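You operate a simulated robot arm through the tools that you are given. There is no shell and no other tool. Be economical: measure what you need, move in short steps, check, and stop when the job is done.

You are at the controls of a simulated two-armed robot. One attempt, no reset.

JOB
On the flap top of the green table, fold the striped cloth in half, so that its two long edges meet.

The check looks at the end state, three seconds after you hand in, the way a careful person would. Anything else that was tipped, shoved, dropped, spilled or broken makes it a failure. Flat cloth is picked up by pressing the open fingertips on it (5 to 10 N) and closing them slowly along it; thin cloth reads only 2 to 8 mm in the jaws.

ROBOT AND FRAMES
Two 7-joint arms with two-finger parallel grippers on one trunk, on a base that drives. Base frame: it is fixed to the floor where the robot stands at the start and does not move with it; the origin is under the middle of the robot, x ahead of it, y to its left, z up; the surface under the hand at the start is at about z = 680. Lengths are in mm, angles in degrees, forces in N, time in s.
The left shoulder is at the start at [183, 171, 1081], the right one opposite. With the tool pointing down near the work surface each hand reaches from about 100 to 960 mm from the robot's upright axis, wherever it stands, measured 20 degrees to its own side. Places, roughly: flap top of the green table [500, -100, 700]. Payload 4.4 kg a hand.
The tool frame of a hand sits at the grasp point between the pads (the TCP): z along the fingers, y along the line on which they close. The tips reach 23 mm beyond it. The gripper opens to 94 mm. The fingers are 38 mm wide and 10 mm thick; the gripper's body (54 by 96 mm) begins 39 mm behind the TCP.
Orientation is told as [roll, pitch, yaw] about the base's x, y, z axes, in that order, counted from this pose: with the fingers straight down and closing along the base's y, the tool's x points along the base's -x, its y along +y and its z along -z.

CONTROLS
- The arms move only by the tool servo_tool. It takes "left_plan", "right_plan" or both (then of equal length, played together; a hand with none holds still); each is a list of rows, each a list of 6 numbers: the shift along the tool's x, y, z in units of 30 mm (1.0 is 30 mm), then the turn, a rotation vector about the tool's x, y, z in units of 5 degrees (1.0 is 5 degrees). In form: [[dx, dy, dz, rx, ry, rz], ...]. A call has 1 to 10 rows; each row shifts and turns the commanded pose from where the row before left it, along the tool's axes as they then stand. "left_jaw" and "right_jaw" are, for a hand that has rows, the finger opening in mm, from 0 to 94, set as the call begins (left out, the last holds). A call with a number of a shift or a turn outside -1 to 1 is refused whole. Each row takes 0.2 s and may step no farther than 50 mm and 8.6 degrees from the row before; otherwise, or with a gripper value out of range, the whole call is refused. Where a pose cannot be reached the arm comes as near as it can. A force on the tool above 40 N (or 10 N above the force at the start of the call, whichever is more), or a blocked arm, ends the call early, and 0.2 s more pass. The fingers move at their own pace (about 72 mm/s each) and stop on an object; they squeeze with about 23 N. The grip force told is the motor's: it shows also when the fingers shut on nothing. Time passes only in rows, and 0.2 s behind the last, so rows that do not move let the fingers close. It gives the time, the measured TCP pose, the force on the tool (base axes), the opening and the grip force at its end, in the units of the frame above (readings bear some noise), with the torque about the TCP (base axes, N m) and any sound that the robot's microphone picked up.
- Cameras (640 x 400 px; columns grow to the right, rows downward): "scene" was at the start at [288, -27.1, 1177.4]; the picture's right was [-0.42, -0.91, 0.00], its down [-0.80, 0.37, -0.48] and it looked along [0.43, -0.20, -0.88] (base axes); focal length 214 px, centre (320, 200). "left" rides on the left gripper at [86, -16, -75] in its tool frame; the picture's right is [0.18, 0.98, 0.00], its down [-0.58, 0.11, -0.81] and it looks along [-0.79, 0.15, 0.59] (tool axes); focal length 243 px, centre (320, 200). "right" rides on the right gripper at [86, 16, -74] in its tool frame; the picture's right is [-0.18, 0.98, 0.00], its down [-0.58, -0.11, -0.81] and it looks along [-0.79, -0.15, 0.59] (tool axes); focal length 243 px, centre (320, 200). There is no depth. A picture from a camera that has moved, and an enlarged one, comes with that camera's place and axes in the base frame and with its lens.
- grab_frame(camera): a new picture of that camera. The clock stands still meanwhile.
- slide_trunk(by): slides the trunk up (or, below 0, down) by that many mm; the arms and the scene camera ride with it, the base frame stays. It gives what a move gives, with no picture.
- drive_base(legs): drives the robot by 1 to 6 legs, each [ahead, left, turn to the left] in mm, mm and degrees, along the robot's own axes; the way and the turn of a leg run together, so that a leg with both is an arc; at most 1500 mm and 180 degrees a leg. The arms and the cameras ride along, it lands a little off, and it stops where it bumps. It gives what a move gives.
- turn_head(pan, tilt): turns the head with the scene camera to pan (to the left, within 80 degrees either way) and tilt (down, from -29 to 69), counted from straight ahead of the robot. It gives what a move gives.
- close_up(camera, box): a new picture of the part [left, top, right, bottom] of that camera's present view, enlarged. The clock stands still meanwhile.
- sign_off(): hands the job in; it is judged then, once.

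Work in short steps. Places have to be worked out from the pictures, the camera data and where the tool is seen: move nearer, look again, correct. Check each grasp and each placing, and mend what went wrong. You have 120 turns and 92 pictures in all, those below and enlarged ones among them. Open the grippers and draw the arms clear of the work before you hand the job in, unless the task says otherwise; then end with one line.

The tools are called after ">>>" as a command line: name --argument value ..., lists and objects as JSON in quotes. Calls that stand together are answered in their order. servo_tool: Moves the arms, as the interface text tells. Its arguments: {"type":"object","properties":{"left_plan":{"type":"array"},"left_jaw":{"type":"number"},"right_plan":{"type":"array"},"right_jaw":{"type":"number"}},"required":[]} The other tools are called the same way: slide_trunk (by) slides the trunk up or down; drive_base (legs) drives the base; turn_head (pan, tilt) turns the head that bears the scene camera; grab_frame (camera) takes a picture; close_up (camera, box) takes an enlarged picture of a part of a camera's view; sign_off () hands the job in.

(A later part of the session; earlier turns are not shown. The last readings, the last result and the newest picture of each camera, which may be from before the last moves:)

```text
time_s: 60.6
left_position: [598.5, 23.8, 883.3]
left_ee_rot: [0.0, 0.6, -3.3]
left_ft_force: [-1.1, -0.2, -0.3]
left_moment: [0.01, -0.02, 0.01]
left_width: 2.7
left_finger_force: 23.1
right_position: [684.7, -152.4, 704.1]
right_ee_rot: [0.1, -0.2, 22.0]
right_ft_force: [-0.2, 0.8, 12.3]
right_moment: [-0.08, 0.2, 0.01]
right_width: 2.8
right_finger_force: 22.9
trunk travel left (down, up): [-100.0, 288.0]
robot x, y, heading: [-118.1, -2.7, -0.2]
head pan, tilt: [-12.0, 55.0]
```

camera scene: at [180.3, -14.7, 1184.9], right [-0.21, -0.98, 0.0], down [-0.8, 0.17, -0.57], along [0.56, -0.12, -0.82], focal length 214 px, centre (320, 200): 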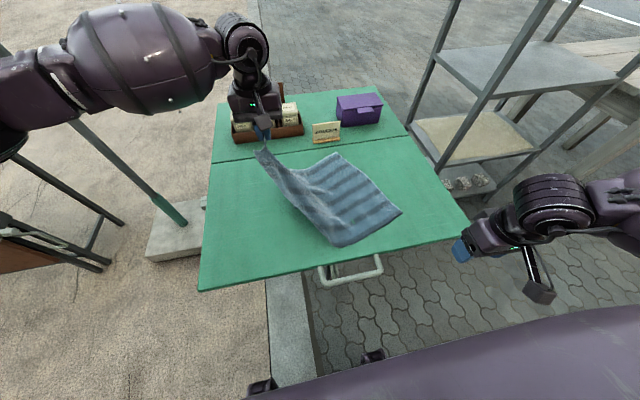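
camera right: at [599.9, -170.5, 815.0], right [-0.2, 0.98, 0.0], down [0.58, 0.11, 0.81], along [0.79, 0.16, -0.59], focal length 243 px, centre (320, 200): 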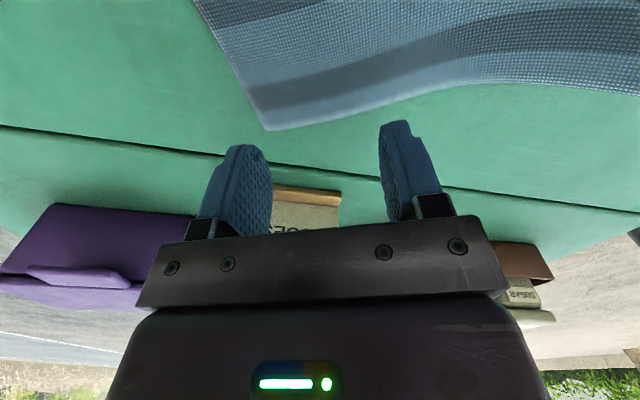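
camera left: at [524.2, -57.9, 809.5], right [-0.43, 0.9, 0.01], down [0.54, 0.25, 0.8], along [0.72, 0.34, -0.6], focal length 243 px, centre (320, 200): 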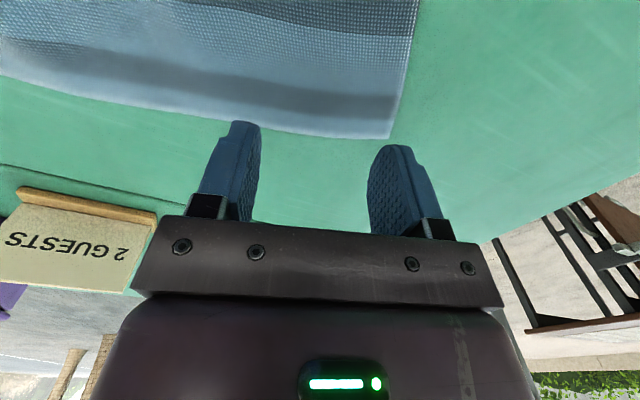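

Both hands now hold the far edge. I'll raise the right hand to the left's height, squaring its yaw.

>>> servo_tool --right_plan '[[0, 0, -0.8, 0, 0, 0], [0, 0, -1, 0, 0, 0], [0.4, -0.242, -0.52, 0, 0, 0.62], [0.4, -0.242, -0.52, 0, 0, 0.62], [0.4, -0.242, -0.52, 0, 0, 0.62], [0.4, -0.242, -0.52, 0, 0, 0.62], [0.4, -0.242, -0.52, 0, 0, 0.62], [0.4, -0.242, -0.52, 0, 0, 0.62], [0.4, -0.242, -0.52, 0, 0, 0.62], [0.4, -0.242, -0.52, 0, 0, 0.62]]'

>>> grab_frame --camera "scene"

```text
time_s: 62.8
left_position: [598.2, 24.4, 883.6]
left_ee_rot: [0.0, 0.6, -3.3]
left_ft_force: [0.0, -0.3, 0.3]
left_moment: [0.0, 0.0, 0.02]
left_width: 2.8
left_finger_force: 23.1
right_position: [602.4, -228.5, 881.5]
right_ee_rot: [0.2, 0.0, -2.9]
right_ft_force: [0.9, 1.3, -0.1]
right_moment: [-0.02, -0.01, 0.02]
right_width: 2.7
right_finger_force: 22.9
trunk travel left (down, up): [-100.0, 288.0]
robot x, y, heading: [-120.7, -1.2, -0.1]
head pan, tilt: [-12.0, 55.0]
```

```text
43 pictures are left
camera scene: at [179.6, -14.7, 1185.3], right [-0.21, -0.98, 0.0], down [-0.8, 0.17, -0.57], along [0.56, -0.12, -0.82], focal length 214 px, centre (320, 200)
```

scene: 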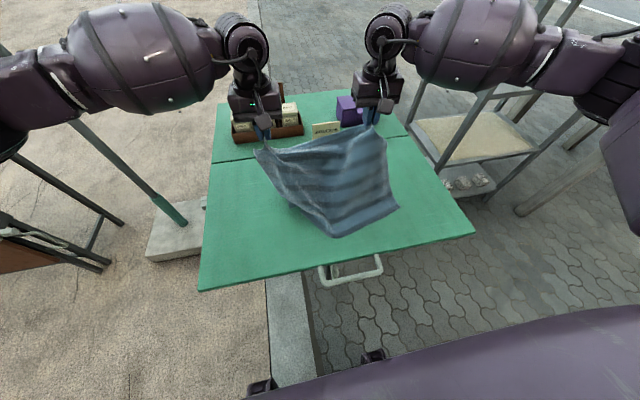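

Good: the cloth hangs between the hands. I'll raise the trunk so it hangs fully free.

>>> slide_trunk --by 140

>>> grab_frame --camera "scene"

```text
time_s: 64.5
left_position: [598.0, 25.5, 1021.1]
left_ee_rot: [0.1, 0.8, -3.4]
left_ft_force: [-0.5, -0.5, -0.4]
left_moment: [0.01, 0.0, 0.03]
left_width: 2.8
left_finger_force: 23.2
right_position: [603.5, -227.4, 1020.4]
right_ee_rot: [0.1, 0.1, -3.0]
right_ft_force: [1.0, 0.0, 0.0]
right_moment: [0.0, -0.01, 0.01]
right_width: 2.8
right_finger_force: 23.2
trunk travel left (down, up): [-240.0, 148.0]
robot x, y, heading: [-121.3, -1.0, -0.4]
head pan, tilt: [-12.0, 55.0]
```

```text
42 pictures are left
camera scene: at [48.9, -14.6, 1346.0], right [-0.21, -0.98, 0.0], down [-0.8, 0.17, -0.57], along [0.56, -0.12, -0.82], focal length 214 px, centre (320, 200)
```

scene: 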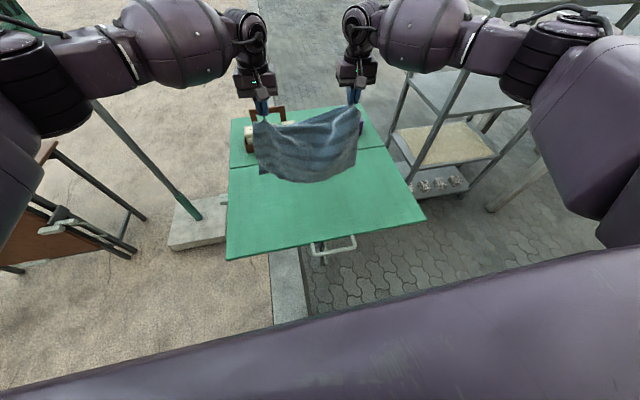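

I'll check how the cloth hangs in detail.

>>> close_up --camera "scene" --box '[210, 80, 400, 200]'

>>> grab_frame --camera "left"

```text
3.33 times, centred on (305, 140) of scene
camera zoom: at [48.9, -14.6, 1346.0], right [-0.21, -0.98, 0.0], down [-0.8, 0.17, -0.57], along [0.56, -0.12, -0.82], focal length 715 px, centre (370, 400)
```

zoom: 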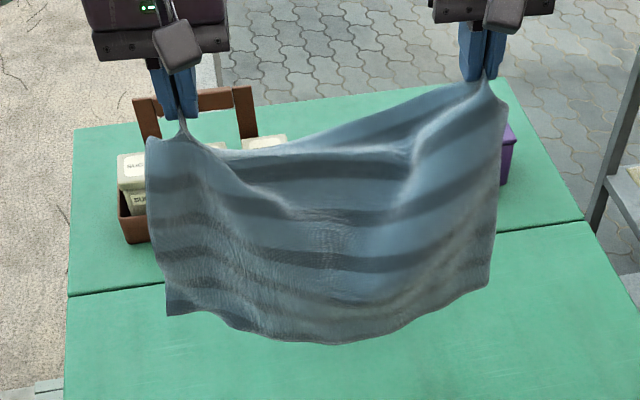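

```text
40 pictures are left
camera left: at [513.2, 13.6, 1097.2], right [-0.13, 0.99, 0.0], down [0.6, 0.07, 0.8], along [0.79, 0.1, -0.6], focal length 243 px, centre (320, 200)
```

left: 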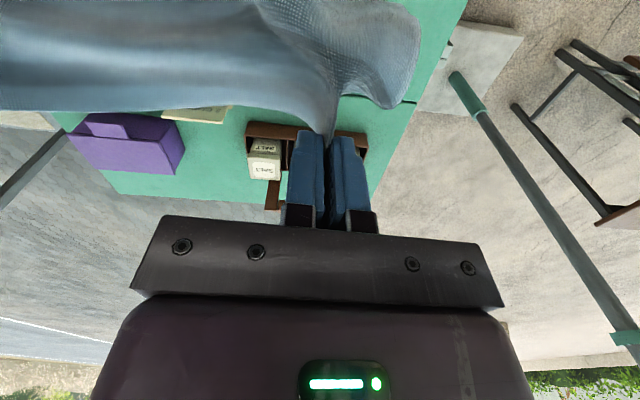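

It hangs cleanly from the long edge. I'll spread the hands slightly to take out the sag and move forward 80 mm, slowly.

>>> servo_tool --left_plan '[[-0.1, 0.03, 0, 0, 0, 0], [-0.2, 0.03, 0, 0, 0, 0], [-0.3, 0.03, 0, 0, 0, 0], [-0.4, 0.03, 0, 0, 0, 0], [-0.4, 0.03, 0, 0, 0, 0], [-0.4, 0.03, 0, 0, 0, 0], [-0.4, 0.03, 0, 0, 0, 0], [-0.3, 0.03, 0, 0, 0, 0], [-0.2, 0.03, 0, 0, 0, 0], [-0.1, 0, 0, 0, 0, 0]]' --right_plan '[[-0.1, -0.03, 0, 0, 0, 0], [-0.2, -0.03, 0, 0, 0, 0], [-0.3, -0.03, 0, 0, 0, 0], [-0.4, -0.03, 0, 0, 0, 0], [-0.4, -0.03, 0, 0, 0, 0], [-0.4, -0.03, 0, 0, 0, 0], [-0.4, -0.03, 0, 0, 0, 0], [-0.3, -0.03, 0, 0, 0, 0], [-0.2, -0.03, 0, 0, 0, 0], [-0.1, 0, 0, 0, 0, 0]]'

>>> close_up --camera "scene" --box '[210, 80, 400, 200]'

```text
time_s: 66.7
left_position: [672.9, 25.9, 1021.5]
left_ee_rot: [0.1, 0.6, -3.4]
left_ft_force: [-0.8, -0.2, -0.3]
left_moment: [-0.02, 0.04, 0.0]
left_width: 2.9
left_finger_force: 23.2
left hand out of reach, approached as far as the arm can: row 9
right_position: [686.6, -240.8, 1022.0]
right_ee_rot: [0.2, 0.0, -2.8]
right_ft_force: [0.2, -0.2, -0.3]
right_moment: [0.03, -0.02, 0.03]
right_width: 2.7
right_finger_force: 22.7
trunk travel left (down, up): [-240.0, 148.0]
robot x, y, heading: [-118.4, -0.4, -0.3]
head pan, tilt: [-12.0, 55.0]
```

```text
3.33 times, centred on (305, 140) of scene
camera zoom: at [47.7, -14.9, 1346.5], right [-0.21, -0.98, 0.0], down [-0.8, 0.17, -0.57], along [0.56, -0.12, -0.82], focal length 715 px, centre (370, 400)
```

zoom: 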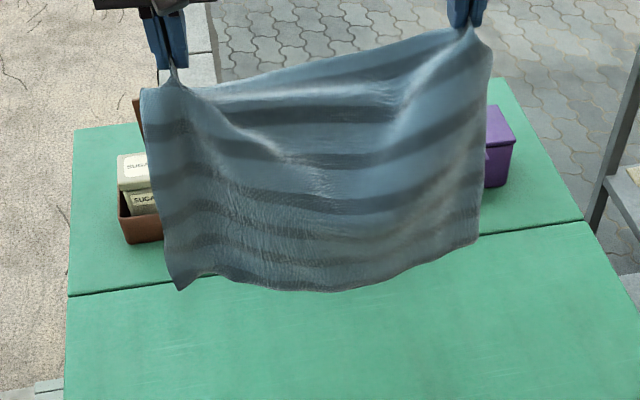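

The cloth hangs squarely, though the left hand is at its reach limit here. I'll lower until the bottom edge meets the table, aligning the right hand to the left.

>>> servo_tool --left_plan '[[0, 0, 0.4, 0, 0, 0], [0, 0, 0.4, 0, 0, 0], [0, 0, 0.4, 0, 0, 0], [0, 0, 0.4, 0, 0, 0], [0, 0, 0.4, 0, 0, 0], [0, 0, 0, 0, 0, 0]]' --right_plan '[[0.09, 0, 0.4, 0, 0, 0], [0.09, 0, 0.4, 0, 0, 0], [0.09, 0, 0.4, 0, 0, 0], [0.09, 0, 0.4, 0, 0, 0], [0.09, 0, 0.4, 0, 0, 0], [0, 0, 0, 0, 0, 0]]'

>>> servo_tool --left_plan '[[0.45, 0, 0.25, 0, 0, 0], [0.45, 0, 0.3, 0, 0, 0], [0.45, 0, 0.33, 0, 0, 0], [0.45, 0, 0.36, 0, 0, 0], [0.45, 0, 0.4, 0, 0, 0], [0, 0, 0, 0, 0, 0]]' --right_plan '[[0.45, 0, 0.25, 0, 0, 0], [0.45, 0, 0.3, 0, 0, 0], [0.45, 0, 0.33, 0, 0, 0], [0.45, 0, 0.36, 0, 0, 0], [0.45, 0, 0.4, 0, 0, 0], [0, 0, 0, 0, 0, 0]]'

>>> close_up --camera "scene" --box '[210, 80, 400, 200]'

```text
time_s: 68.1
left_position: [665.7, 29.5, 962.5]
left_ee_rot: [0.1, 0.6, -3.3]
left_ft_force: [-0.1, -0.4, -0.3]
left_moment: [-0.01, -0.02, 0.03]
left_width: 2.8
left_finger_force: 23.0
left hand out of reach, approached as far as the arm can: row 1, 4
right_position: [671.6, -238.7, 961.7]
right_ee_rot: [0.2, 0.0, -2.9]
right_ft_force: [-0.2, -0.7, 0.9]
right_moment: [0.02, -0.01, 0.0]
right_width: 2.5
right_finger_force: 22.9
trunk travel left (down, up): [-240.0, 148.0]
robot x, y, heading: [-116.8, -2.0, 0.1]
head pan, tilt: [-12.0, 55.0]
```

```text
time_s: 69.5
left_position: [599.8, 34.6, 913.5]
left_ee_rot: [0.1, 0.6, -3.4]
left_ft_force: [0.0, 0.3, 0.6]
left_moment: [0.0, -0.03, 0.06]
left_width: 2.8
left_finger_force: 23.0
right_position: [604.2, -235.3, 913.2]
right_ee_rot: [0.2, 0.0, -2.8]
right_ft_force: [-0.2, 0.7, -0.6]
right_moment: [0.01, -0.04, 0.02]
right_width: 2.9
right_finger_force: 23.1
trunk travel left (down, up): [-240.0, 148.0]
robot x, y, heading: [-119.3, -3.8, -0.3]
head pan, tilt: [-12.0, 55.0]
```

```text
3.33 times, centred on (305, 140) of scene
camera zoom: at [47.7, -14.5, 1346.5], right [-0.21, -0.98, 0.0], down [-0.8, 0.17, -0.57], along [0.56, -0.12, -0.82], focal length 715 px, centre (370, 400)
```

zoom: 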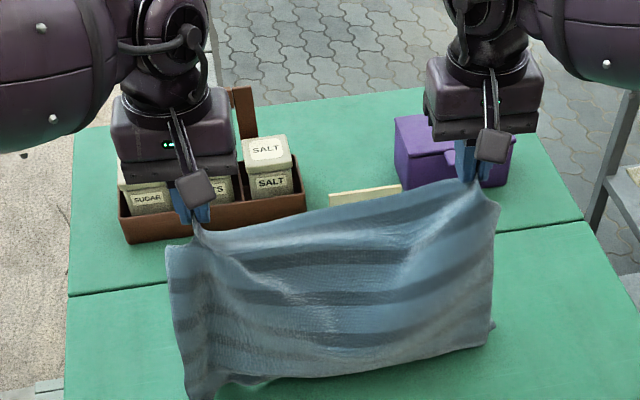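

The bottom edge has touched down and lies away from me. I'll continue back and down to lay the lower half.

>>> servo_tool --left_plan '[[0.45, 0, 0.45, 0, 0, 0], [0.45, 0, 0.45, 0, 0, 0], [0.45, 0, 0.5, 0, 0, 0], [0.4, 0, 0.5, 0, 0, 0], [0.4, 0, 0.5, 0, 0, 0], [0, 0, 0, 0, 0, 0]]' --right_plan '[[0.45, 0, 0.45, 0, 0, 0], [0.45, 0, 0.45, 0, 0, 0], [0.45, 0, 0.5, 0, 0, 0], [0.4, 0, 0.5, 0, 0, 0], [0.4, 0, 0.5, 0, 0, 0], [0, 0, 0, 0, 0, 0]]'

>>> close_up --camera "scene" --box '[210, 90, 400, 210]'

>>> grab_frame --camera "left"

>>> grab_frame --camera "right"

```text
time_s: 70.9
left_position: [533.4, 37.6, 843.7]
left_ee_rot: [0.0, 0.5, -3.3]
left_ft_force: [-1.2, -0.3, -0.1]
left_moment: [-0.03, 0.0, 0.06]
left_width: 2.6
left_finger_force: 23.4
right_position: [540.5, -232.6, 840.2]
right_ee_rot: [0.2, -0.1, -2.9]
right_ft_force: [-0.5, -0.4, -0.8]
right_moment: [-0.02, -0.01, 0.1]
right_width: 2.6
right_finger_force: 22.9
trunk travel left (down, up): [-240.0, 148.0]
robot x, y, heading: [-119.6, 2.5, -0.1]
head pan, tilt: [-12.0, 55.0]
```

```text
3.33 times, centred on (305, 150) of scene
camera zoom: at [47.6, -14.5, 1346.6], right [-0.21, -0.98, 0.0], down [-0.8, 0.17, -0.57], along [0.56, -0.12, -0.82], focal length 715 px, centre (370, 367)
```

zoom: 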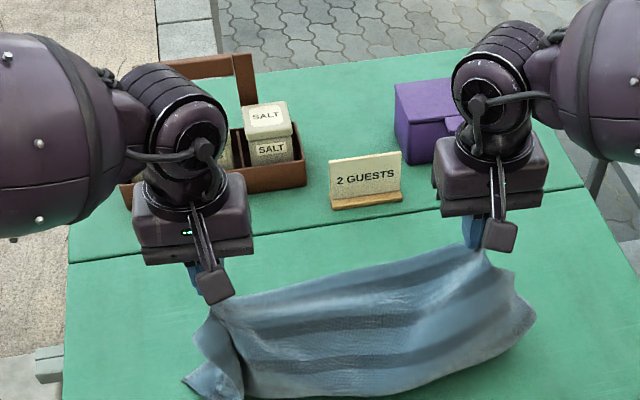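

```text
36 pictures are left
camera left: at [447.0, 27.4, 919.0], right [-0.13, 0.99, 0.0], down [0.6, 0.07, 0.8], along [0.79, 0.1, -0.6], focal length 243 px, centre (320, 200)
```

left: 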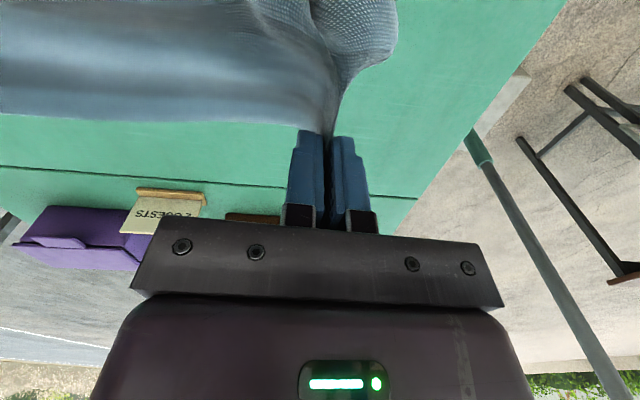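

```text
35 pictures are left
camera right: at [456.5, -212.6, 915.5], right [0.23, 0.97, 0.0], down [0.57, -0.14, 0.81], along [0.78, -0.19, -0.59], focal length 243 px, centre (320, 200)
```

right: 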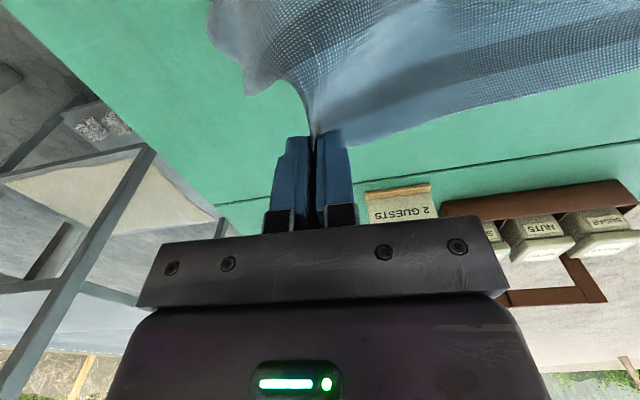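

I need to see where the lower layer lies, so I'll check the full scene view with the head tilted for it.

>>> close_up --camera "scene" --box '[230, 140, 400, 247]'

```text
3.74 times, centred on (315, 194) of scene
camera zoom: at [47.6, -14.5, 1346.6], right [-0.21, -0.98, 0.0], down [-0.8, 0.17, -0.57], along [0.56, -0.12, -0.82], focal length 802 px, centre (339, 224)
```

zoom: 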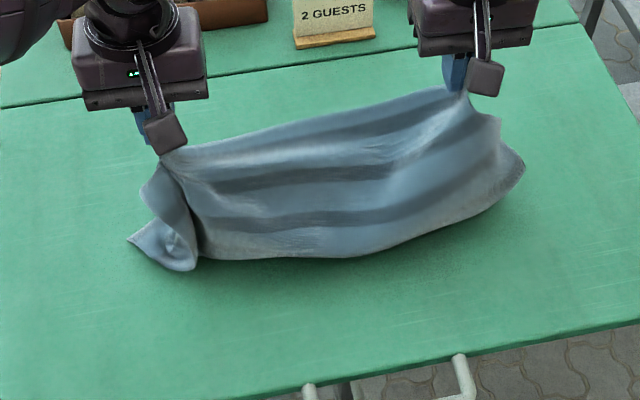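

The bottom edge slid along with the motion (left lower corner about [528,97], fold near x≈470). I'll lay the lower half out further by moving back and down a bit more.

>>> servo_tool --left_plan '[[0.4, 0, 0.35, 0, 0, 0], [0.4, 0, 0.35, 0, 0, 0], [0.4, 0, 0.35, 0, 0, 0], [0.4, 0, 0.35, 0, 0, 0], [0.3, 0, 0.35, 0, 0, 0], [0, 0, 0, 0, 0, 0]]' --right_plan '[[0.4, 0, 0.35, 0, 0, 0], [0.4, 0, 0.35, 0, 0, 0], [0.4, 0, 0.35, 0, 0, 0], [0.4, 0, 0.35, 0, 0, 0], [0.4, 0, 0.35, 0, 0, 0], [0, 0, 0, 0, 0, 0]]'

>>> close_up --camera "scene" --box '[230, 140, 400, 247]'

>>> grab_frame --camera "right"

```text
time_s: 72.3
left_position: [475.7, 41.4, 790.2]
left_ee_rot: [-0.1, 0.6, -3.3]
left_ft_force: [-0.7, -0.6, 1.0]
left_moment: [-0.02, 0.01, 0.07]
left_width: 2.9
left_finger_force: 23.2
right_position: [481.0, -230.0, 788.3]
right_ee_rot: [0.1, -0.1, -2.9]
right_ft_force: [0.6, 1.1, 0.2]
right_moment: [0.0, 0.01, 0.04]
right_width: 2.4
right_finger_force: 23.0
trunk travel left (down, up): [-240.0, 148.0]
robot x, y, heading: [-118.4, 0.5, -0.1]
head pan, tilt: [-12.0, 55.0]
```

```text
3.74 times, centred on (315, 194) of scene
camera zoom: at [47.7, -14.4, 1346.5], right [-0.21, -0.98, 0.0], down [-0.8, 0.17, -0.57], along [0.56, -0.12, -0.82], focal length 802 px, centre (339, 224)
```

zoom: 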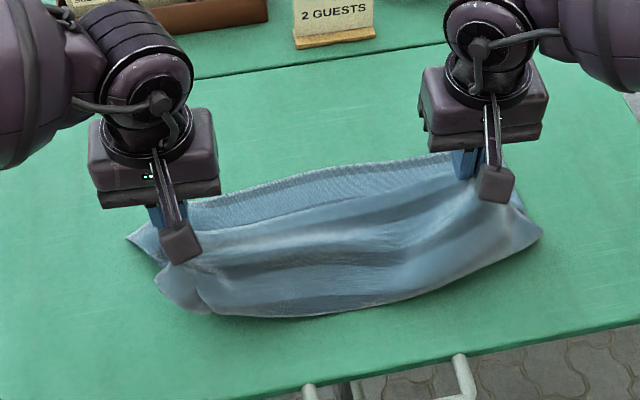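

```text
32 pictures are left
camera right: at [396.6, -209.6, 863.2], right [0.23, 0.97, 0.0], down [0.57, -0.14, 0.81], along [0.78, -0.19, -0.59], focal length 243 px, centre (320, 200)
```

right: 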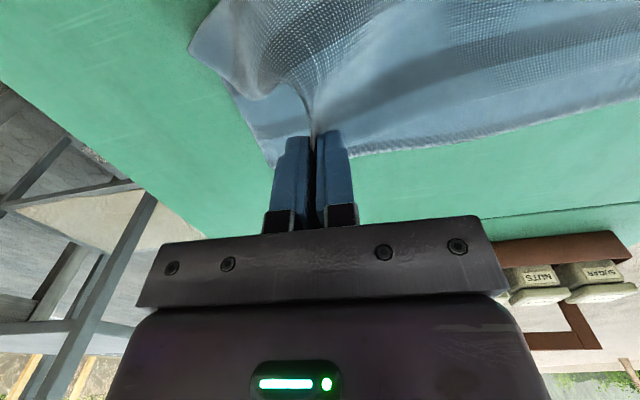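

Now the lower half is laid out: its far edge runs along x≈570 and the fold sits at about x≈412, right at half. I'll swing the held edge over and down onto x≈570.

>>> servo_tool --left_plan '[[-0.39, 0, 0, 0, 0, 0], [-0.39, 0, 0.05, 0, 0, 0], [-0.39, 0, 0.13, 0, 0, 0], [-0.39, 0, 0.2, 0, 0, 0], [-0.35, 0, 0.3, 0, 0, 0], [-0.3, 0, 0.35, 0, 0, 0], [-0.25, 0, 0.4, 0, 0, 0], [-0.25, 0, 0.4, 0, 0, 0], [-0.15, 0, 0.4, 0, 0, 0], [0, 0, 0, 0, 0, 0]]' --right_plan '[[-0.36, 0, 0, 0, 0, 0], [-0.36, 0, 0.05, 0, 0, 0], [-0.36, 0, 0.13, 0, 0, 0], [-0.36, 0, 0.2, 0, 0, 0], [-0.33, 0, 0.3, 0, 0, 0], [-0.3, 0, 0.35, 0, 0, 0], [-0.25, 0, 0.4, 0, 0, 0], [-0.25, 0, 0.4, 0, 0, 0], [-0.15, 0, 0.4, 0, 0, 0], [0, 0, 0, 0, 0, 0]]'

>>> close_up --camera "scene" --box '[230, 140, 400, 247]'

>>> grab_frame --camera "right"

>>> grab_frame --camera "left"

```text
time_s: 74.5
left_position: [561.8, 36.6, 723.7]
left_ee_rot: [-0.1, 0.6, -3.3]
left_ft_force: [-0.1, 0.3, 0.5]
left_moment: [0.01, -0.04, 0.03]
left_width: 2.7
left_finger_force: 22.9
right_position: [562.0, -232.7, 721.3]
right_ee_rot: [0.2, -0.1, -2.9]
right_ft_force: [0.0, -0.2, 0.6]
right_moment: [0.0, -0.05, 0.03]
right_width: 2.7
right_finger_force: 22.9
trunk travel left (down, up): [-240.0, 148.0]
robot x, y, heading: [-121.6, 1.5, -0.2]
head pan, tilt: [-12.0, 55.0]
```

```text
3.74 times, centred on (315, 194) of scene
camera zoom: at [47.5, -14.4, 1346.6], right [-0.21, -0.98, 0.0], down [-0.8, 0.17, -0.57], along [0.56, -0.12, -0.82], focal length 802 px, centre (339, 224)
```

zoom: 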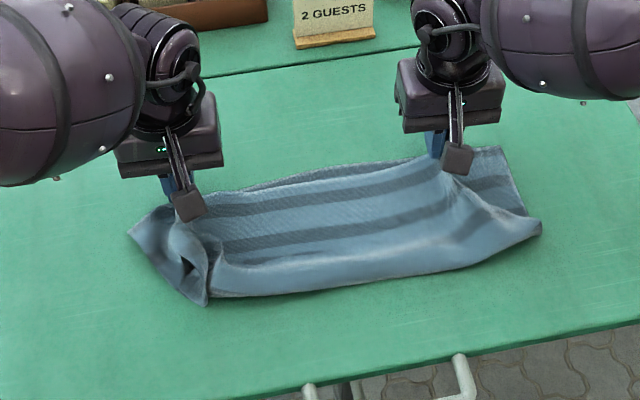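

```text
30 pictures are left
camera right: at [478.0, -213.2, 796.3], right [0.23, 0.97, 0.0], down [0.57, -0.14, 0.81], along [0.78, -0.19, -0.59], focal length 243 px, centre (320, 200)
```

right: 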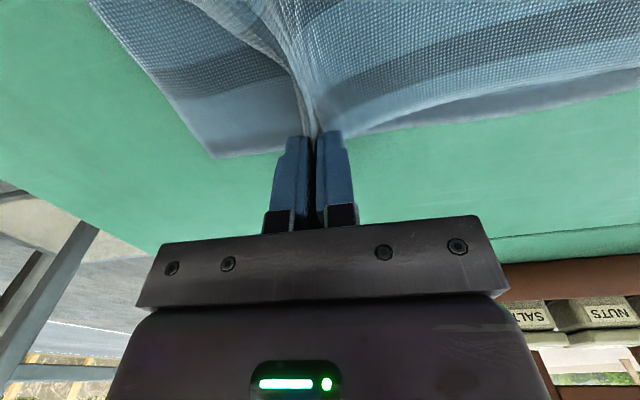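

```text
29 pictures are left
camera left: at [474.6, 26.0, 799.4], right [-0.13, 0.99, 0.0], down [0.6, 0.07, 0.8], along [0.79, 0.1, -0.6], focal length 243 px, centre (320, 200)
```

left: 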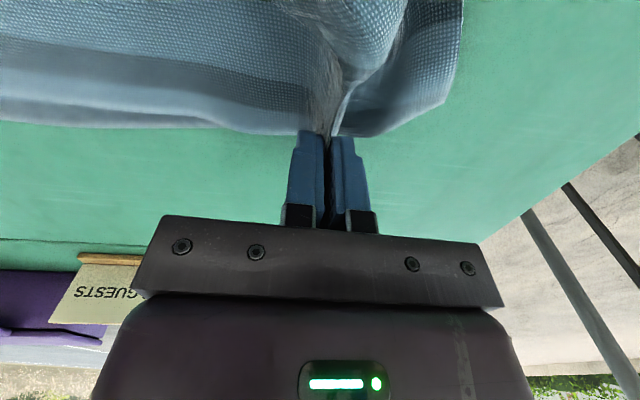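

The edges nearly coincide. I'll lower the last bit, open the jaws and let the top edge settle, then lift straight up.

>>> servo_tool --left_plan '[[0, 0, 0.15, 0, 0, 0], [0, 0, 0.15, 0, 0, 0], [0, 0, 0.1, 0, 0, 0], [0, 0, 0, 0, 0, 0]]' --right_plan '[[0, -0.1, 0.15, 0, 0, 0], [0, -0.1, 0.15, 0, 0, 0], [0, 0, 0.1, 0, 0, 0], [0, 0, 0, 0, 0, 0]]'

>>> servo_tool --left_plan '[[0, 0, 0, 0, 0, 0], [0, 0, 0, 0, 0, 0], [0, 0, 0, 0, 0, 0], [0, 0, -0.3, 0, 0, 0], [0, 0, -0.7, 0, 0, 0], [0, 0, -1, 0, 0, 0], [0, 0, -1, 0, 0, 0]]' --right_plan '[[0, 0, 0, 0, 0, 0], [0, 0, 0, 0, 0, 0], [0, 0, 0, 0, 0, 0], [0, 0, -0.3, 0, 0, 0], [0, 0, -0.7, 0, 0, 0], [0, 0, -1, 0, 0, 0], [0, 0, -1, 0, 0, 0]]' --left_jaw 40 --right_jaw 40

>>> close_up --camera "scene" --box '[230, 140, 400, 247]'

>>> grab_frame --camera "right"

>>> grab_frame --camera "left"

```text
time_s: 75.5
left_position: [562.3, 37.4, 711.4]
left_ee_rot: [0.0, 0.6, -3.4]
left_ft_force: [0.8, 0.4, 0.0]
left_moment: [0.01, 0.01, 0.01]
left_width: 2.7
left_finger_force: 22.9
right_position: [561.1, -239.4, 709.6]
right_ee_rot: [0.2, -0.1, -2.9]
right_ft_force: [-0.4, -0.5, 0.1]
right_moment: [0.01, 0.01, 0.05]
right_width: 2.5
right_finger_force: 22.7
trunk travel left (down, up): [-240.0, 148.0]
robot x, y, heading: [-117.7, 0.5, 0.1]
head pan, tilt: [-12.0, 55.0]
```

```text
time_s: 77.1
left_position: [562.7, 36.2, 803.2]
left_ee_rot: [-0.1, 0.6, -3.2]
left_ft_force: [-0.6, -1.4, -0.4]
left_moment: [0.0, -0.03, 0.03]
left_width: 39.9
left_finger_force: 0.0
right_position: [561.7, -239.4, 801.0]
right_ee_rot: [0.1, 0.0, -2.8]
right_ft_force: [-1.0, -0.2, -0.2]
right_moment: [-0.01, 0.0, 0.03]
right_width: 39.6
right_finger_force: 0.1
trunk travel left (down, up): [-240.0, 148.0]
robot x, y, heading: [-116.8, 3.4, 0.0]
head pan, tilt: [-12.0, 55.0]
```

```text
3.74 times, centred on (315, 194) of scene
camera zoom: at [46.8, -14.4, 1346.7], right [-0.21, -0.98, 0.0], down [-0.8, 0.17, -0.57], along [0.56, -0.12, -0.82], focal length 802 px, centre (339, 224)
```

zoom: 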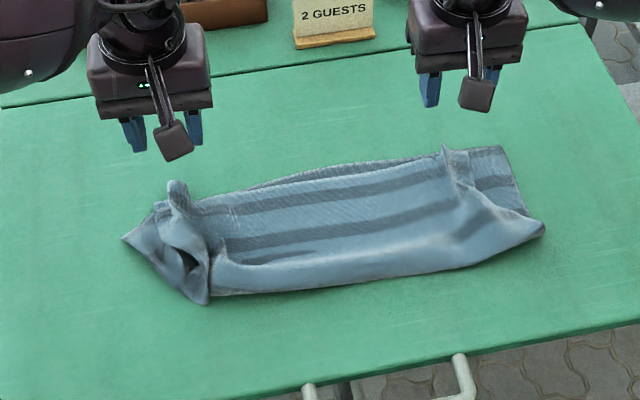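

```text
27 pictures are left
camera right: at [477.7, -219.5, 874.8], right [0.23, 0.97, 0.0], down [0.57, -0.14, 0.81], along [0.79, -0.19, -0.59], focal length 243 px, centre (320, 200)
```

right: 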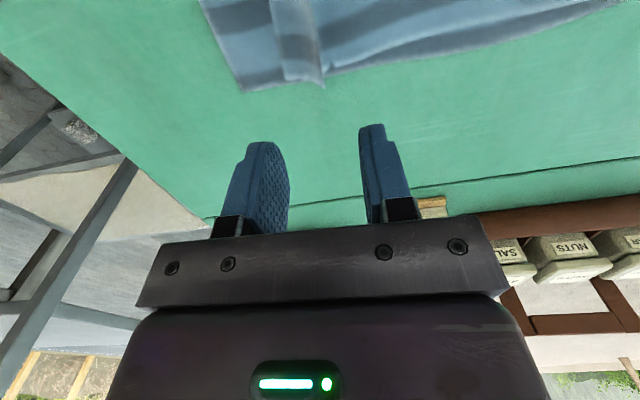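

```text
26 pictures are left
camera left: at [474.8, 25.9, 878.8], right [-0.13, 0.99, 0.0], down [0.59, 0.07, 0.8], along [0.79, 0.1, -0.6], focal length 243 px, centre (320, 200)
```

left: 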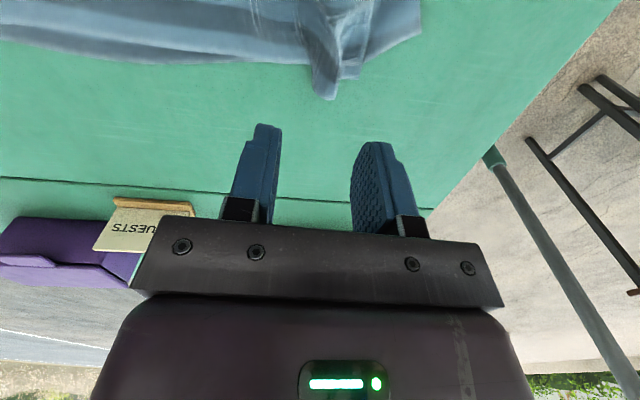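

The fold is in place, but pinch ridges remain at both upper corners. I'll wait a moment and look closely at each end.

>>> servo_tool --left_plan '[[0, 0, 0, 0, 0, 0], [0, 0, 0, 0, 0, 0], [0, 0, 0, 0, 0, 0], [0, 0, 0, 0, 0, 0], [0, 0, 0, 0, 0, 0], [0, 0, 0, 0, 0, 0], [0, 0, 0, 0, 0, 0], [0, 0, 0, 0, 0, 0]]'

>>> close_up --camera "scene" --box '[255, 170, 325, 230]'

>>> close_up --camera "scene" --box '[315, 160, 385, 220]'

```text
time_s: 78.9
left_position: [563.3, 36.2, 801.9]
left_ee_rot: [-0.1, 0.5, -3.3]
left_ft_force: [-0.9, -0.4, -0.5]
left_moment: [0.01, 0.0, -0.02]
left_width: 40.1
left_finger_force: 0.0
right_position: [561.9, -239.5, 799.8]
right_ee_rot: [0.2, 0.0, -2.9]
right_ft_force: [0.5, -0.6, -0.9]
right_moment: [0.01, 0.04, 0.01]
right_width: 39.9
right_finger_force: 0.1
trunk travel left (down, up): [-240.0, 148.0]
robot x, y, heading: [-118.0, -1.5, -0.0]
head pan, tilt: [-12.0, 55.0]
```

```text
6.67 times, centred on (290, 200) of scene
camera zoom: at [47.7, -14.5, 1346.5], right [-0.21, -0.98, 0.0], down [-0.8, 0.17, -0.57], along [0.56, -0.12, -0.82], focal length 1430 px, centre (520, 200)
```

zoom: 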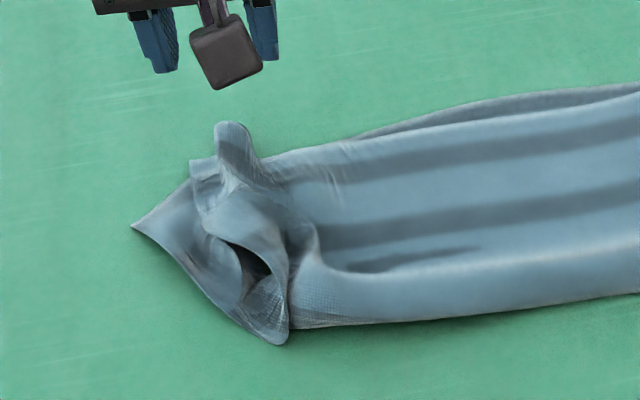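

```text
6.67 times, centred on (350, 190) of scene
camera zoom: at [47.7, -14.5, 1346.5], right [-0.21, -0.98, 0.0], down [-0.8, 0.17, -0.57], along [0.56, -0.12, -0.82], focal length 1430 px, centre (120, 267)
```

zoom: 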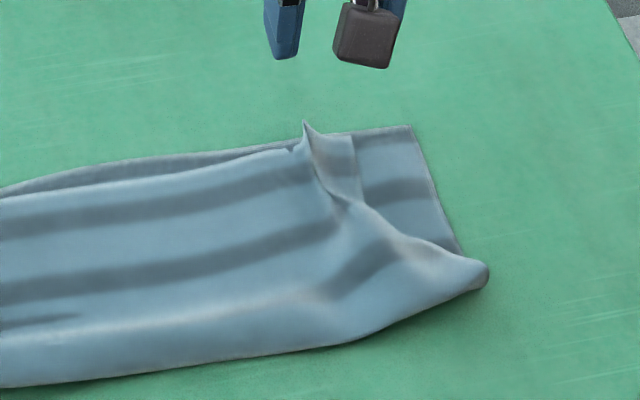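

The ridges stand where the fingers were. I'll do the reverse of the pinch: lower with the fingers straddling each ridge, press lightly, then open the jaws wide to spread them flat. First I'll come down to check alignment.

>>> servo_tool --left_plan '[[0.15, 0.1, 0.7, 0, 0, 0], [0.15, 0.1, 0.7, 0, 0, 0], [0.1, 0, 0.5, 0, 0, 0], [0, 0, 0.2, 0, 0, 0], [0, 0, 0, 0, 0, 0]]' --right_plan '[[0.15, 0, 0.7, 0, 0, 0], [0.15, 0, 0.7, 0, 0, 0], [0.1, 0, 0.5, 0, 0, 0], [0, 0, 0.2, 0, 0, 0], [0, 0, 0, 0, 0, 0]]' --left_jaw 26 --right_jaw 26

>>> close_up --camera "left" --box '[160, 0, 480, 200]'

>>> close_up --camera "right" --box '[160, 0, 480, 200]'

```text
time_s: 80.1
left_position: [549.4, 43.0, 738.1]
left_ee_rot: [0.0, 0.6, -3.4]
left_ft_force: [0.0, 0.4, -0.3]
left_moment: [0.04, -0.01, -0.03]
left_width: 26.1
left_finger_force: 0.1
right_position: [549.6, -238.5, 736.3]
right_ee_rot: [0.2, 0.1, -2.9]
right_ft_force: [0.1, -0.5, -0.3]
right_moment: [0.02, -0.01, -0.02]
right_width: 26.2
right_finger_force: 0.2
trunk travel left (down, up): [-240.0, 148.0]
robot x, y, heading: [-117.5, -4.0, -0.0]
head pan, tilt: [-12.0, 55.0]
```

```text
2.00 times, centred on (320, 100) of left
camera zoom: at [462.8, 32.2, 814.7], right [-0.13, 0.99, 0.0], down [0.6, 0.07, 0.8], along [0.79, 0.1, -0.6], focal length 485 px, centre (320, 400)
```

zoom: 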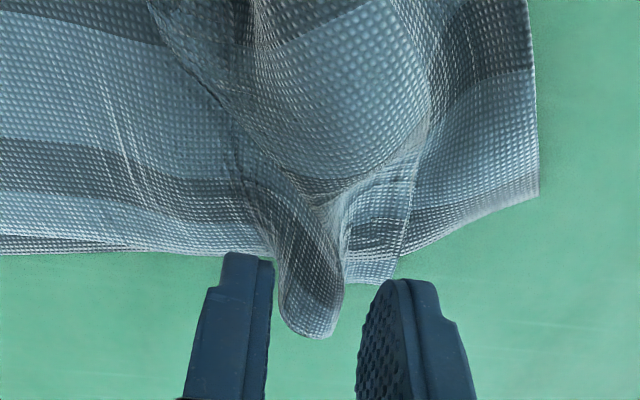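

```text
2.00 times, centred on (320, 100) of right
camera zoom: at [465.9, -218.9, 811.1], right [0.23, 0.97, 0.0], down [0.57, -0.14, 0.81], along [0.78, -0.19, -0.59], focal length 485 px, centre (320, 400)
```

zoom: 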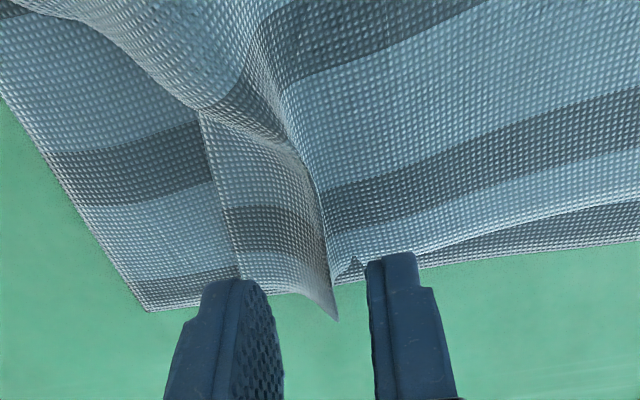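

Both ridges sit between the fingers as wanted. I'll go down to light contact.

>>> servo_tool --left_plan '[[0, 0, 0.4, 0, 0, 0], [0, 0, 0.3, 0, 0, 0], [0, 0, 0.2, 0, 0, 0], [0, 0, 0.1, 0, 0, 0], [0, 0, 0, 0, 0, 0]]' --right_plan '[[0, 0, 0.4, 0, 0, 0], [0, 0, 0.3, 0, 0, 0], [0, 0, 0.2, 0, 0, 0], [0, 0, 0.1, 0, 0, 0], [0, 0, 0, 0, 0, 0]]'

```text
time_s: 81.3
left_position: [548.7, 42.6, 708.3]
left_ee_rot: [0.0, 0.7, -3.3]
left_ft_force: [0.4, -0.5, 0.5]
left_moment: [0.03, -0.03, 0.02]
left_width: 26.2
left_finger_force: 0.1
right_position: [549.9, -237.9, 705.8]
right_ee_rot: [0.1, 0.0, -2.8]
right_ft_force: [0.6, -0.8, 0.9]
right_moment: [0.01, -0.01, -0.01]
right_width: 26.1
right_finger_force: 0.0
trunk travel left (down, up): [-240.0, 148.0]
robot x, y, heading: [-116.8, -2.4, 0.1]
head pan, tilt: [-12.0, 55.0]
```

A little further, about 3 mm.

>>> servo_tool --left_plan '[[0, 0, 0.06, 0, 0, 0], [0, 0, 0.04, 0, 0, 0], [0, 0, 0, 0, 0, 0]]' --right_plan '[[0, 0, 0.03, 0, 0, 0], [0, 0, 0.03, 0, 0, 0], [0, 0, 0, 0, 0, 0]]'

```text
time_s: 82.1
left_position: [547.9, 42.9, 706.3]
left_ee_rot: [-0.1, 0.6, -3.2]
left_ft_force: [0.8, 0.6, 3.1]
left_moment: [-0.05, -0.01, -0.03]
left_width: 25.9
left_finger_force: 0.2
right_position: [549.6, -238.9, 706.1]
right_ee_rot: [0.3, -0.1, -2.9]
right_ft_force: [0.7, -0.7, 3.4]
right_moment: [-0.03, 0.01, -0.03]
right_width: 26.0
right_finger_force: 0.1
trunk travel left (down, up): [-240.0, 148.0]
robot x, y, heading: [-121.3, 0.8, -0.2]
head pan, tilt: [-12.0, 55.0]
```

Contact is 3 N on both, good for moving just the top layer. I'll spread the jaws in steps.

>>> servo_tool --left_plan '[[0, 0, 0.02, 0, 0, 0], [0, 0, 0, 0, 0, 0]]' --right_plan '[[0, 0, 0.02, 0, 0, 0], [0, 0, 0, 0, 0, 0]]' --left_jaw 46 --right_jaw 46

>>> close_up --camera "left" --box '[160, 0, 480, 200]'

>>> close_up --camera "right" --box '[160, 0, 480, 200]'

```text
time_s: 82.7
left_position: [549.8, 44.0, 705.3]
left_ee_rot: [0.0, 0.6, -3.3]
left_ft_force: [-0.1, 0.8, 3.1]
left_moment: [-0.03, 0.0, 0.03]
left_width: 45.4
left_finger_force: 0.1
right_position: [550.5, -236.3, 704.7]
right_ee_rot: [0.2, -0.1, -2.8]
right_ft_force: [-0.1, -0.1, 2.6]
right_moment: [0.01, 0.01, -0.02]
right_width: 45.2
right_finger_force: 0.1
trunk travel left (down, up): [-240.0, 148.0]
robot x, y, heading: [-117.3, -1.6, -0.0]
head pan, tilt: [-12.0, 55.0]
```

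```text
2.00 times, centred on (320, 100) of left
camera zoom: at [462.3, 32.8, 781.1], right [-0.13, 0.99, 0.0], down [0.6, 0.07, 0.8], along [0.79, 0.1, -0.6], focal length 485 px, centre (320, 400)
```

zoom: 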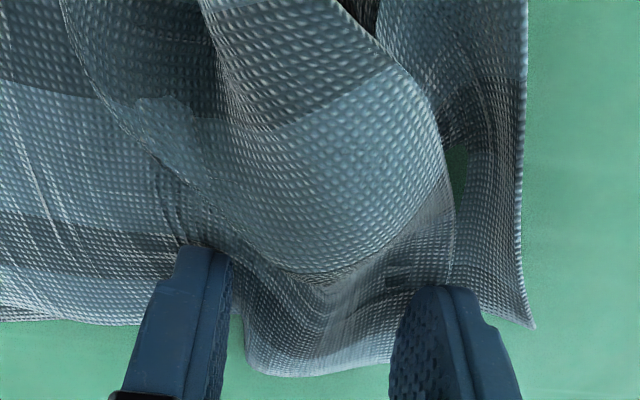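

```text
2.00 times, centred on (320, 100) of right
camera zoom: at [465.6, -218.1, 779.5], right [0.23, 0.97, 0.0], down [0.57, -0.14, 0.81], along [0.79, -0.19, -0.59], focal length 485 px, centre (320, 400)
```

zoom: 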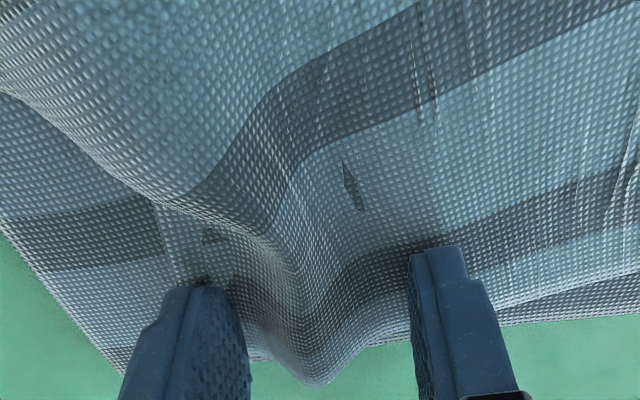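

It's working: both ridges are spreading. I'll continue opening.

>>> servo_tool --left_plan '[[0, 0, 0.02, 0, 0, 0], [0, 0, 0, 0, 0, 0]]' --right_plan '[[0, 0, 0.02, 0, 0, 0], [0, 0, 0, 0, 0, 0]]' --left_jaw 64 --right_jaw 64

>>> servo_tool --left_plan '[[0, 0, 0, 0, 0, 0], [0, 0, 0, 0, 0, 0]]' --right_plan '[[0, 0, 0, 0, 0, 0], [0, 0, 0, 0, 0, 0]]' --left_jaw 84 --right_jaw 84

>>> servo_tool --left_plan '[[0, 0, -0.2, 0, 0, 0], [0, 0, -0.5, 0, 0, 0], [0, 0, -1, 0, 0, 0], [0, 0, -1, 0, 0, 0], [0, 0, -1, 0, 0, 0]]' --right_plan '[[0, 0, -0.2, 0, 0, 0], [0, 0, -0.5, 0, 0, 0], [0, 0, -1, 0, 0, 0], [0, 0, -1, 0, 0, 0], [0, 0, -1, 0, 0, 0]]'

>>> close_up --camera "scene" --box '[230, 140, 400, 247]'

```text
time_s: 83.3
left_position: [548.2, 43.7, 704.1]
left_ee_rot: [0.0, 0.6, -3.3]
left_ft_force: [0.2, 0.9, 3.9]
left_moment: [-0.12, -0.03, 0.0]
left_width: 63.7
left_finger_force: 0.0
right_position: [549.2, -238.4, 704.3]
right_ee_rot: [0.1, -0.1, -2.9]
right_ft_force: [-0.8, -0.4, 3.6]
right_moment: [-0.03, -0.04, 0.03]
right_width: 63.0
right_finger_force: 0.1
trunk travel left (down, up): [-240.0, 148.0]
robot x, y, heading: [-118.3, 1.3, 0.2]
head pan, tilt: [-12.0, 55.0]
```

```text
time_s: 83.9
left_position: [549.8, 43.2, 703.6]
left_ee_rot: [0.0, 0.6, -3.2]
left_ft_force: [0.3, 0.1, 3.8]
left_moment: [-0.12, 0.0, 0.02]
left_width: 83.6
left_finger_force: 0.1
right_position: [550.2, -237.4, 704.9]
right_ee_rot: [0.2, -0.1, -2.9]
right_ft_force: [0.2, 0.6, 2.6]
right_moment: [0.0, 0.01, 0.0]
right_width: 83.2
right_finger_force: 0.1
trunk travel left (down, up): [-240.0, 148.0]
robot x, y, heading: [-118.9, 1.7, -0.1]
head pan, tilt: [-12.0, 55.0]
```

```text
time_s: 85.1
left_position: [549.6, 42.1, 814.1]
left_ee_rot: [0.1, 0.6, -3.3]
left_ft_force: [0.4, -0.6, -0.1]
left_moment: [0.02, -0.02, 0.05]
left_width: 83.7
left_finger_force: 0.0
right_position: [549.6, -239.1, 814.9]
right_ee_rot: [0.1, 0.0, -2.8]
right_ft_force: [-0.6, 0.6, -0.1]
right_moment: [0.05, -0.01, -0.01]
right_width: 84.0
right_finger_force: 0.0
trunk travel left (down, up): [-240.0, 148.0]
robot x, y, heading: [-119.7, 1.2, -0.2]
head pan, tilt: [-12.0, 55.0]
```

```text
3.74 times, centred on (315, 194) of scene
camera zoom: at [46.7, -14.4, 1346.7], right [-0.21, -0.98, 0.0], down [-0.8, 0.17, -0.57], along [0.56, -0.12, -0.82], focal length 802 px, centre (339, 224)
```

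zoom: 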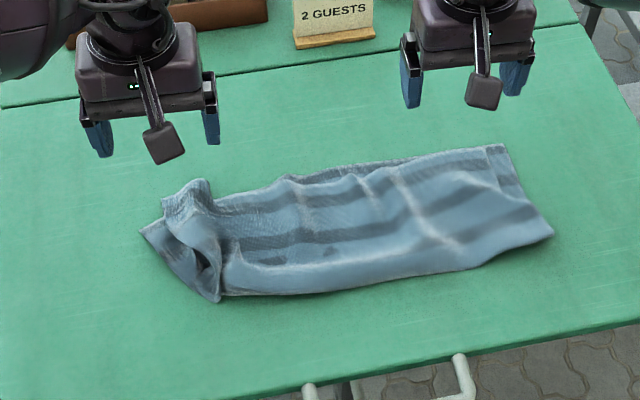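

The right end is now nearly flat. The left still has a bulge, so I'll look closely at both ends.

>>> close_up --camera "scene" --box '[255, 170, 325, 230]'

>>> close_up --camera "scene" --box '[315, 160, 385, 220]'

>>> close_up --camera "left" --box '[160, 0, 480, 200]'

```text
6.67 times, centred on (290, 200) of scene
camera zoom: at [46.7, -14.4, 1346.7], right [-0.21, -0.98, 0.0], down [-0.8, 0.17, -0.57], along [0.56, -0.12, -0.82], focal length 1430 px, centre (520, 200)
```

zoom: 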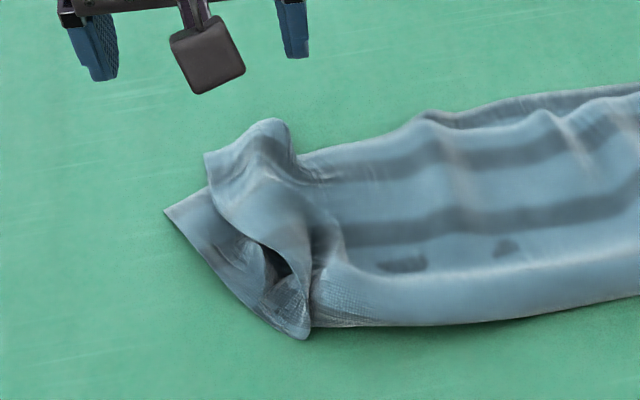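

```text
6.67 times, centred on (350, 190) of scene
camera zoom: at [46.7, -14.4, 1346.7], right [-0.21, -0.98, 0.0], down [-0.8, 0.17, -0.57], along [0.56, -0.12, -0.82], focal length 1430 px, centre (120, 267)
```

zoom: 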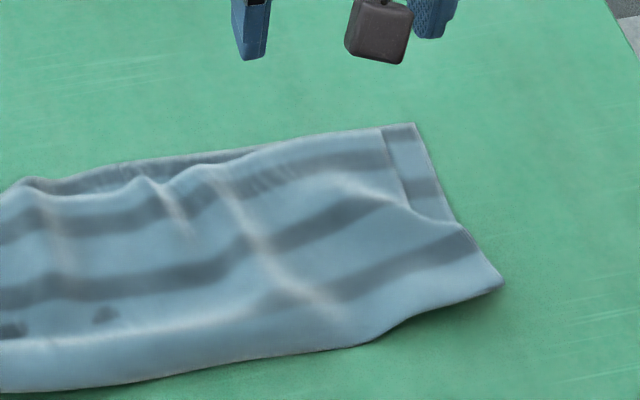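

```text
2.00 times, centred on (320, 100) of left
camera zoom: at [463.1, 32.2, 890.7], right [-0.13, 0.99, 0.0], down [0.59, 0.07, 0.8], along [0.79, 0.1, -0.6], focal length 485 px, centre (320, 400)
```

zoom: 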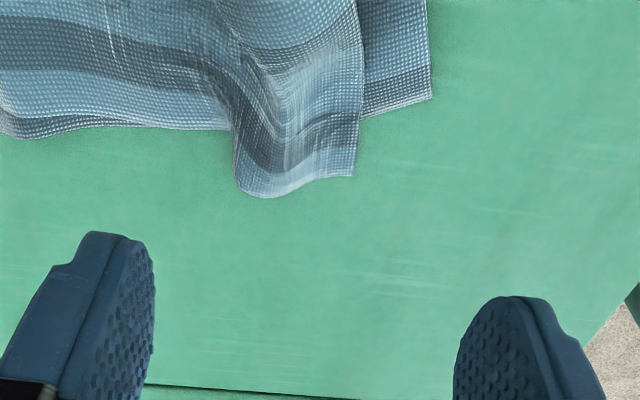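

The right end is good. On the left a pleat runs from the far edge to the fold, and the fold's left end is pulled in to about [439,21]. I'll press closed fingertips there and drag outward to open it.

>>> servo_tool --left_plan '[[0.6, 0, 0.3, 0, 0, 0], [0.6, 0, 0.5, 0, 0, 0], [0.6, 0, 0.6, 0, 0, 0], [0.6, 0, 0.6, 0, 0, 0], [0.5, 0, 0.6, 0, 0, 0], [0, 0, 0.5, 0, 0, 0], [0, 0, 0.3, 0, 0, 0], [0, 0, 0.1, 0, 0, 0], [0, 0, 0.06, 0, 0, 0], [0, 0, 0, 0, 0, 0]]' --left_jaw 0

```text
time_s: 87.3
left_position: [462.5, 48.2, 709.8]
left_ee_rot: [0.1, 0.6, -3.3]
left_ft_force: [0.4, 0.5, 0.4]
left_moment: [-0.02, 0.0, 0.03]
left_width: 0.0
left_finger_force: 23.2
right_position: [550.3, -239.5, 813.8]
right_ee_rot: [0.2, 0.1, -2.9]
right_ft_force: [0.3, 0.6, 0.0]
right_moment: [0.02, 0.02, 0.03]
right_width: 83.8
right_finger_force: 0.1
trunk travel left (down, up): [-240.0, 148.0]
robot x, y, heading: [-120.1, 1.8, 0.3]
head pan, tilt: [-12.0, 55.0]
```

I'll check whether the fingertip is really on the cloth here.

>>> close_up --camera "left" --box '[160, 0, 480, 200]'

```text
2.00 times, centred on (320, 100) of left
camera zoom: at [375.9, 37.3, 784.9], right [-0.13, 0.99, 0.0], down [0.6, 0.07, 0.8], along [0.79, 0.1, -0.6], focal length 485 px, centre (320, 400)
```

zoom: 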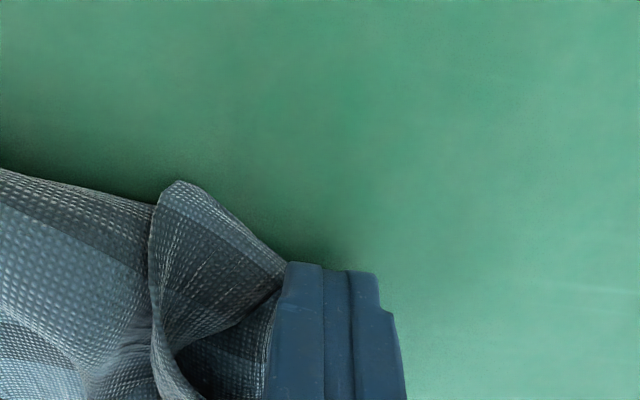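

The fingertips are just outside the cloth, and next to them the fold's end stands up as a loop at about [445,15]. I'll pinch that loop directly and pull it outward.

>>> servo_tool --left_plan '[[0, 0, -0.7, 0, 0, 0], [0, -0.3, -0.7, 0, 0, 0], [0.2, -0.7, 0, 0, 0, 0], [0.2, 0, 0, 0, 0, 0], [0, 0, 0.6, 0, 0, 0], [0, 0, 0.5, 0, 0, 0], [0, 0, 0.3, 0, 0, 0], [0, 0, 0, 0, 0, 0]]' --left_jaw 52

>>> close_up --camera "left" --box '[160, 0, 480, 200]'

```text
time_s: 89.1
left_position: [449.1, 19.9, 709.4]
left_ee_rot: [0.1, 0.5, -3.3]
left_ft_force: [0.5, -1.1, 1.5]
left_moment: [-0.06, -0.01, -0.02]
left_width: 51.9
left_finger_force: 0.2
right_position: [549.4, -239.4, 814.5]
right_ee_rot: [0.2, -0.1, -2.9]
right_ft_force: [-0.1, 0.7, -0.4]
right_moment: [-0.01, 0.0, -0.01]
right_width: 83.9
right_finger_force: 0.0
trunk travel left (down, up): [-240.0, 148.0]
robot x, y, heading: [-121.8, 3.1, 0.1]
head pan, tilt: [-12.0, 55.0]
```

```text
2.00 times, centred on (320, 100) of left
camera zoom: at [362.1, 8.2, 785.8], right [-0.13, 0.99, 0.0], down [0.6, 0.07, 0.8], along [0.79, 0.1, -0.6], focal length 485 px, centre (320, 400)
```

zoom: 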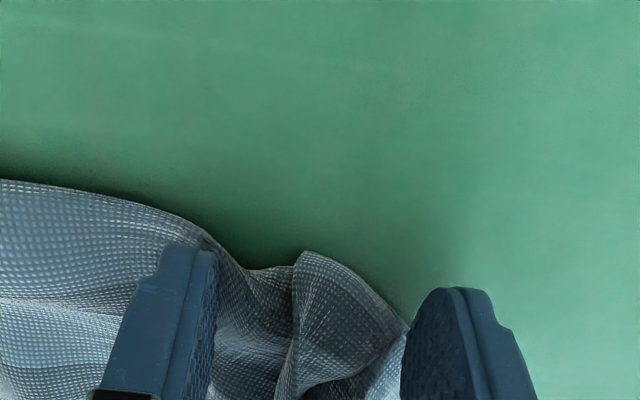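

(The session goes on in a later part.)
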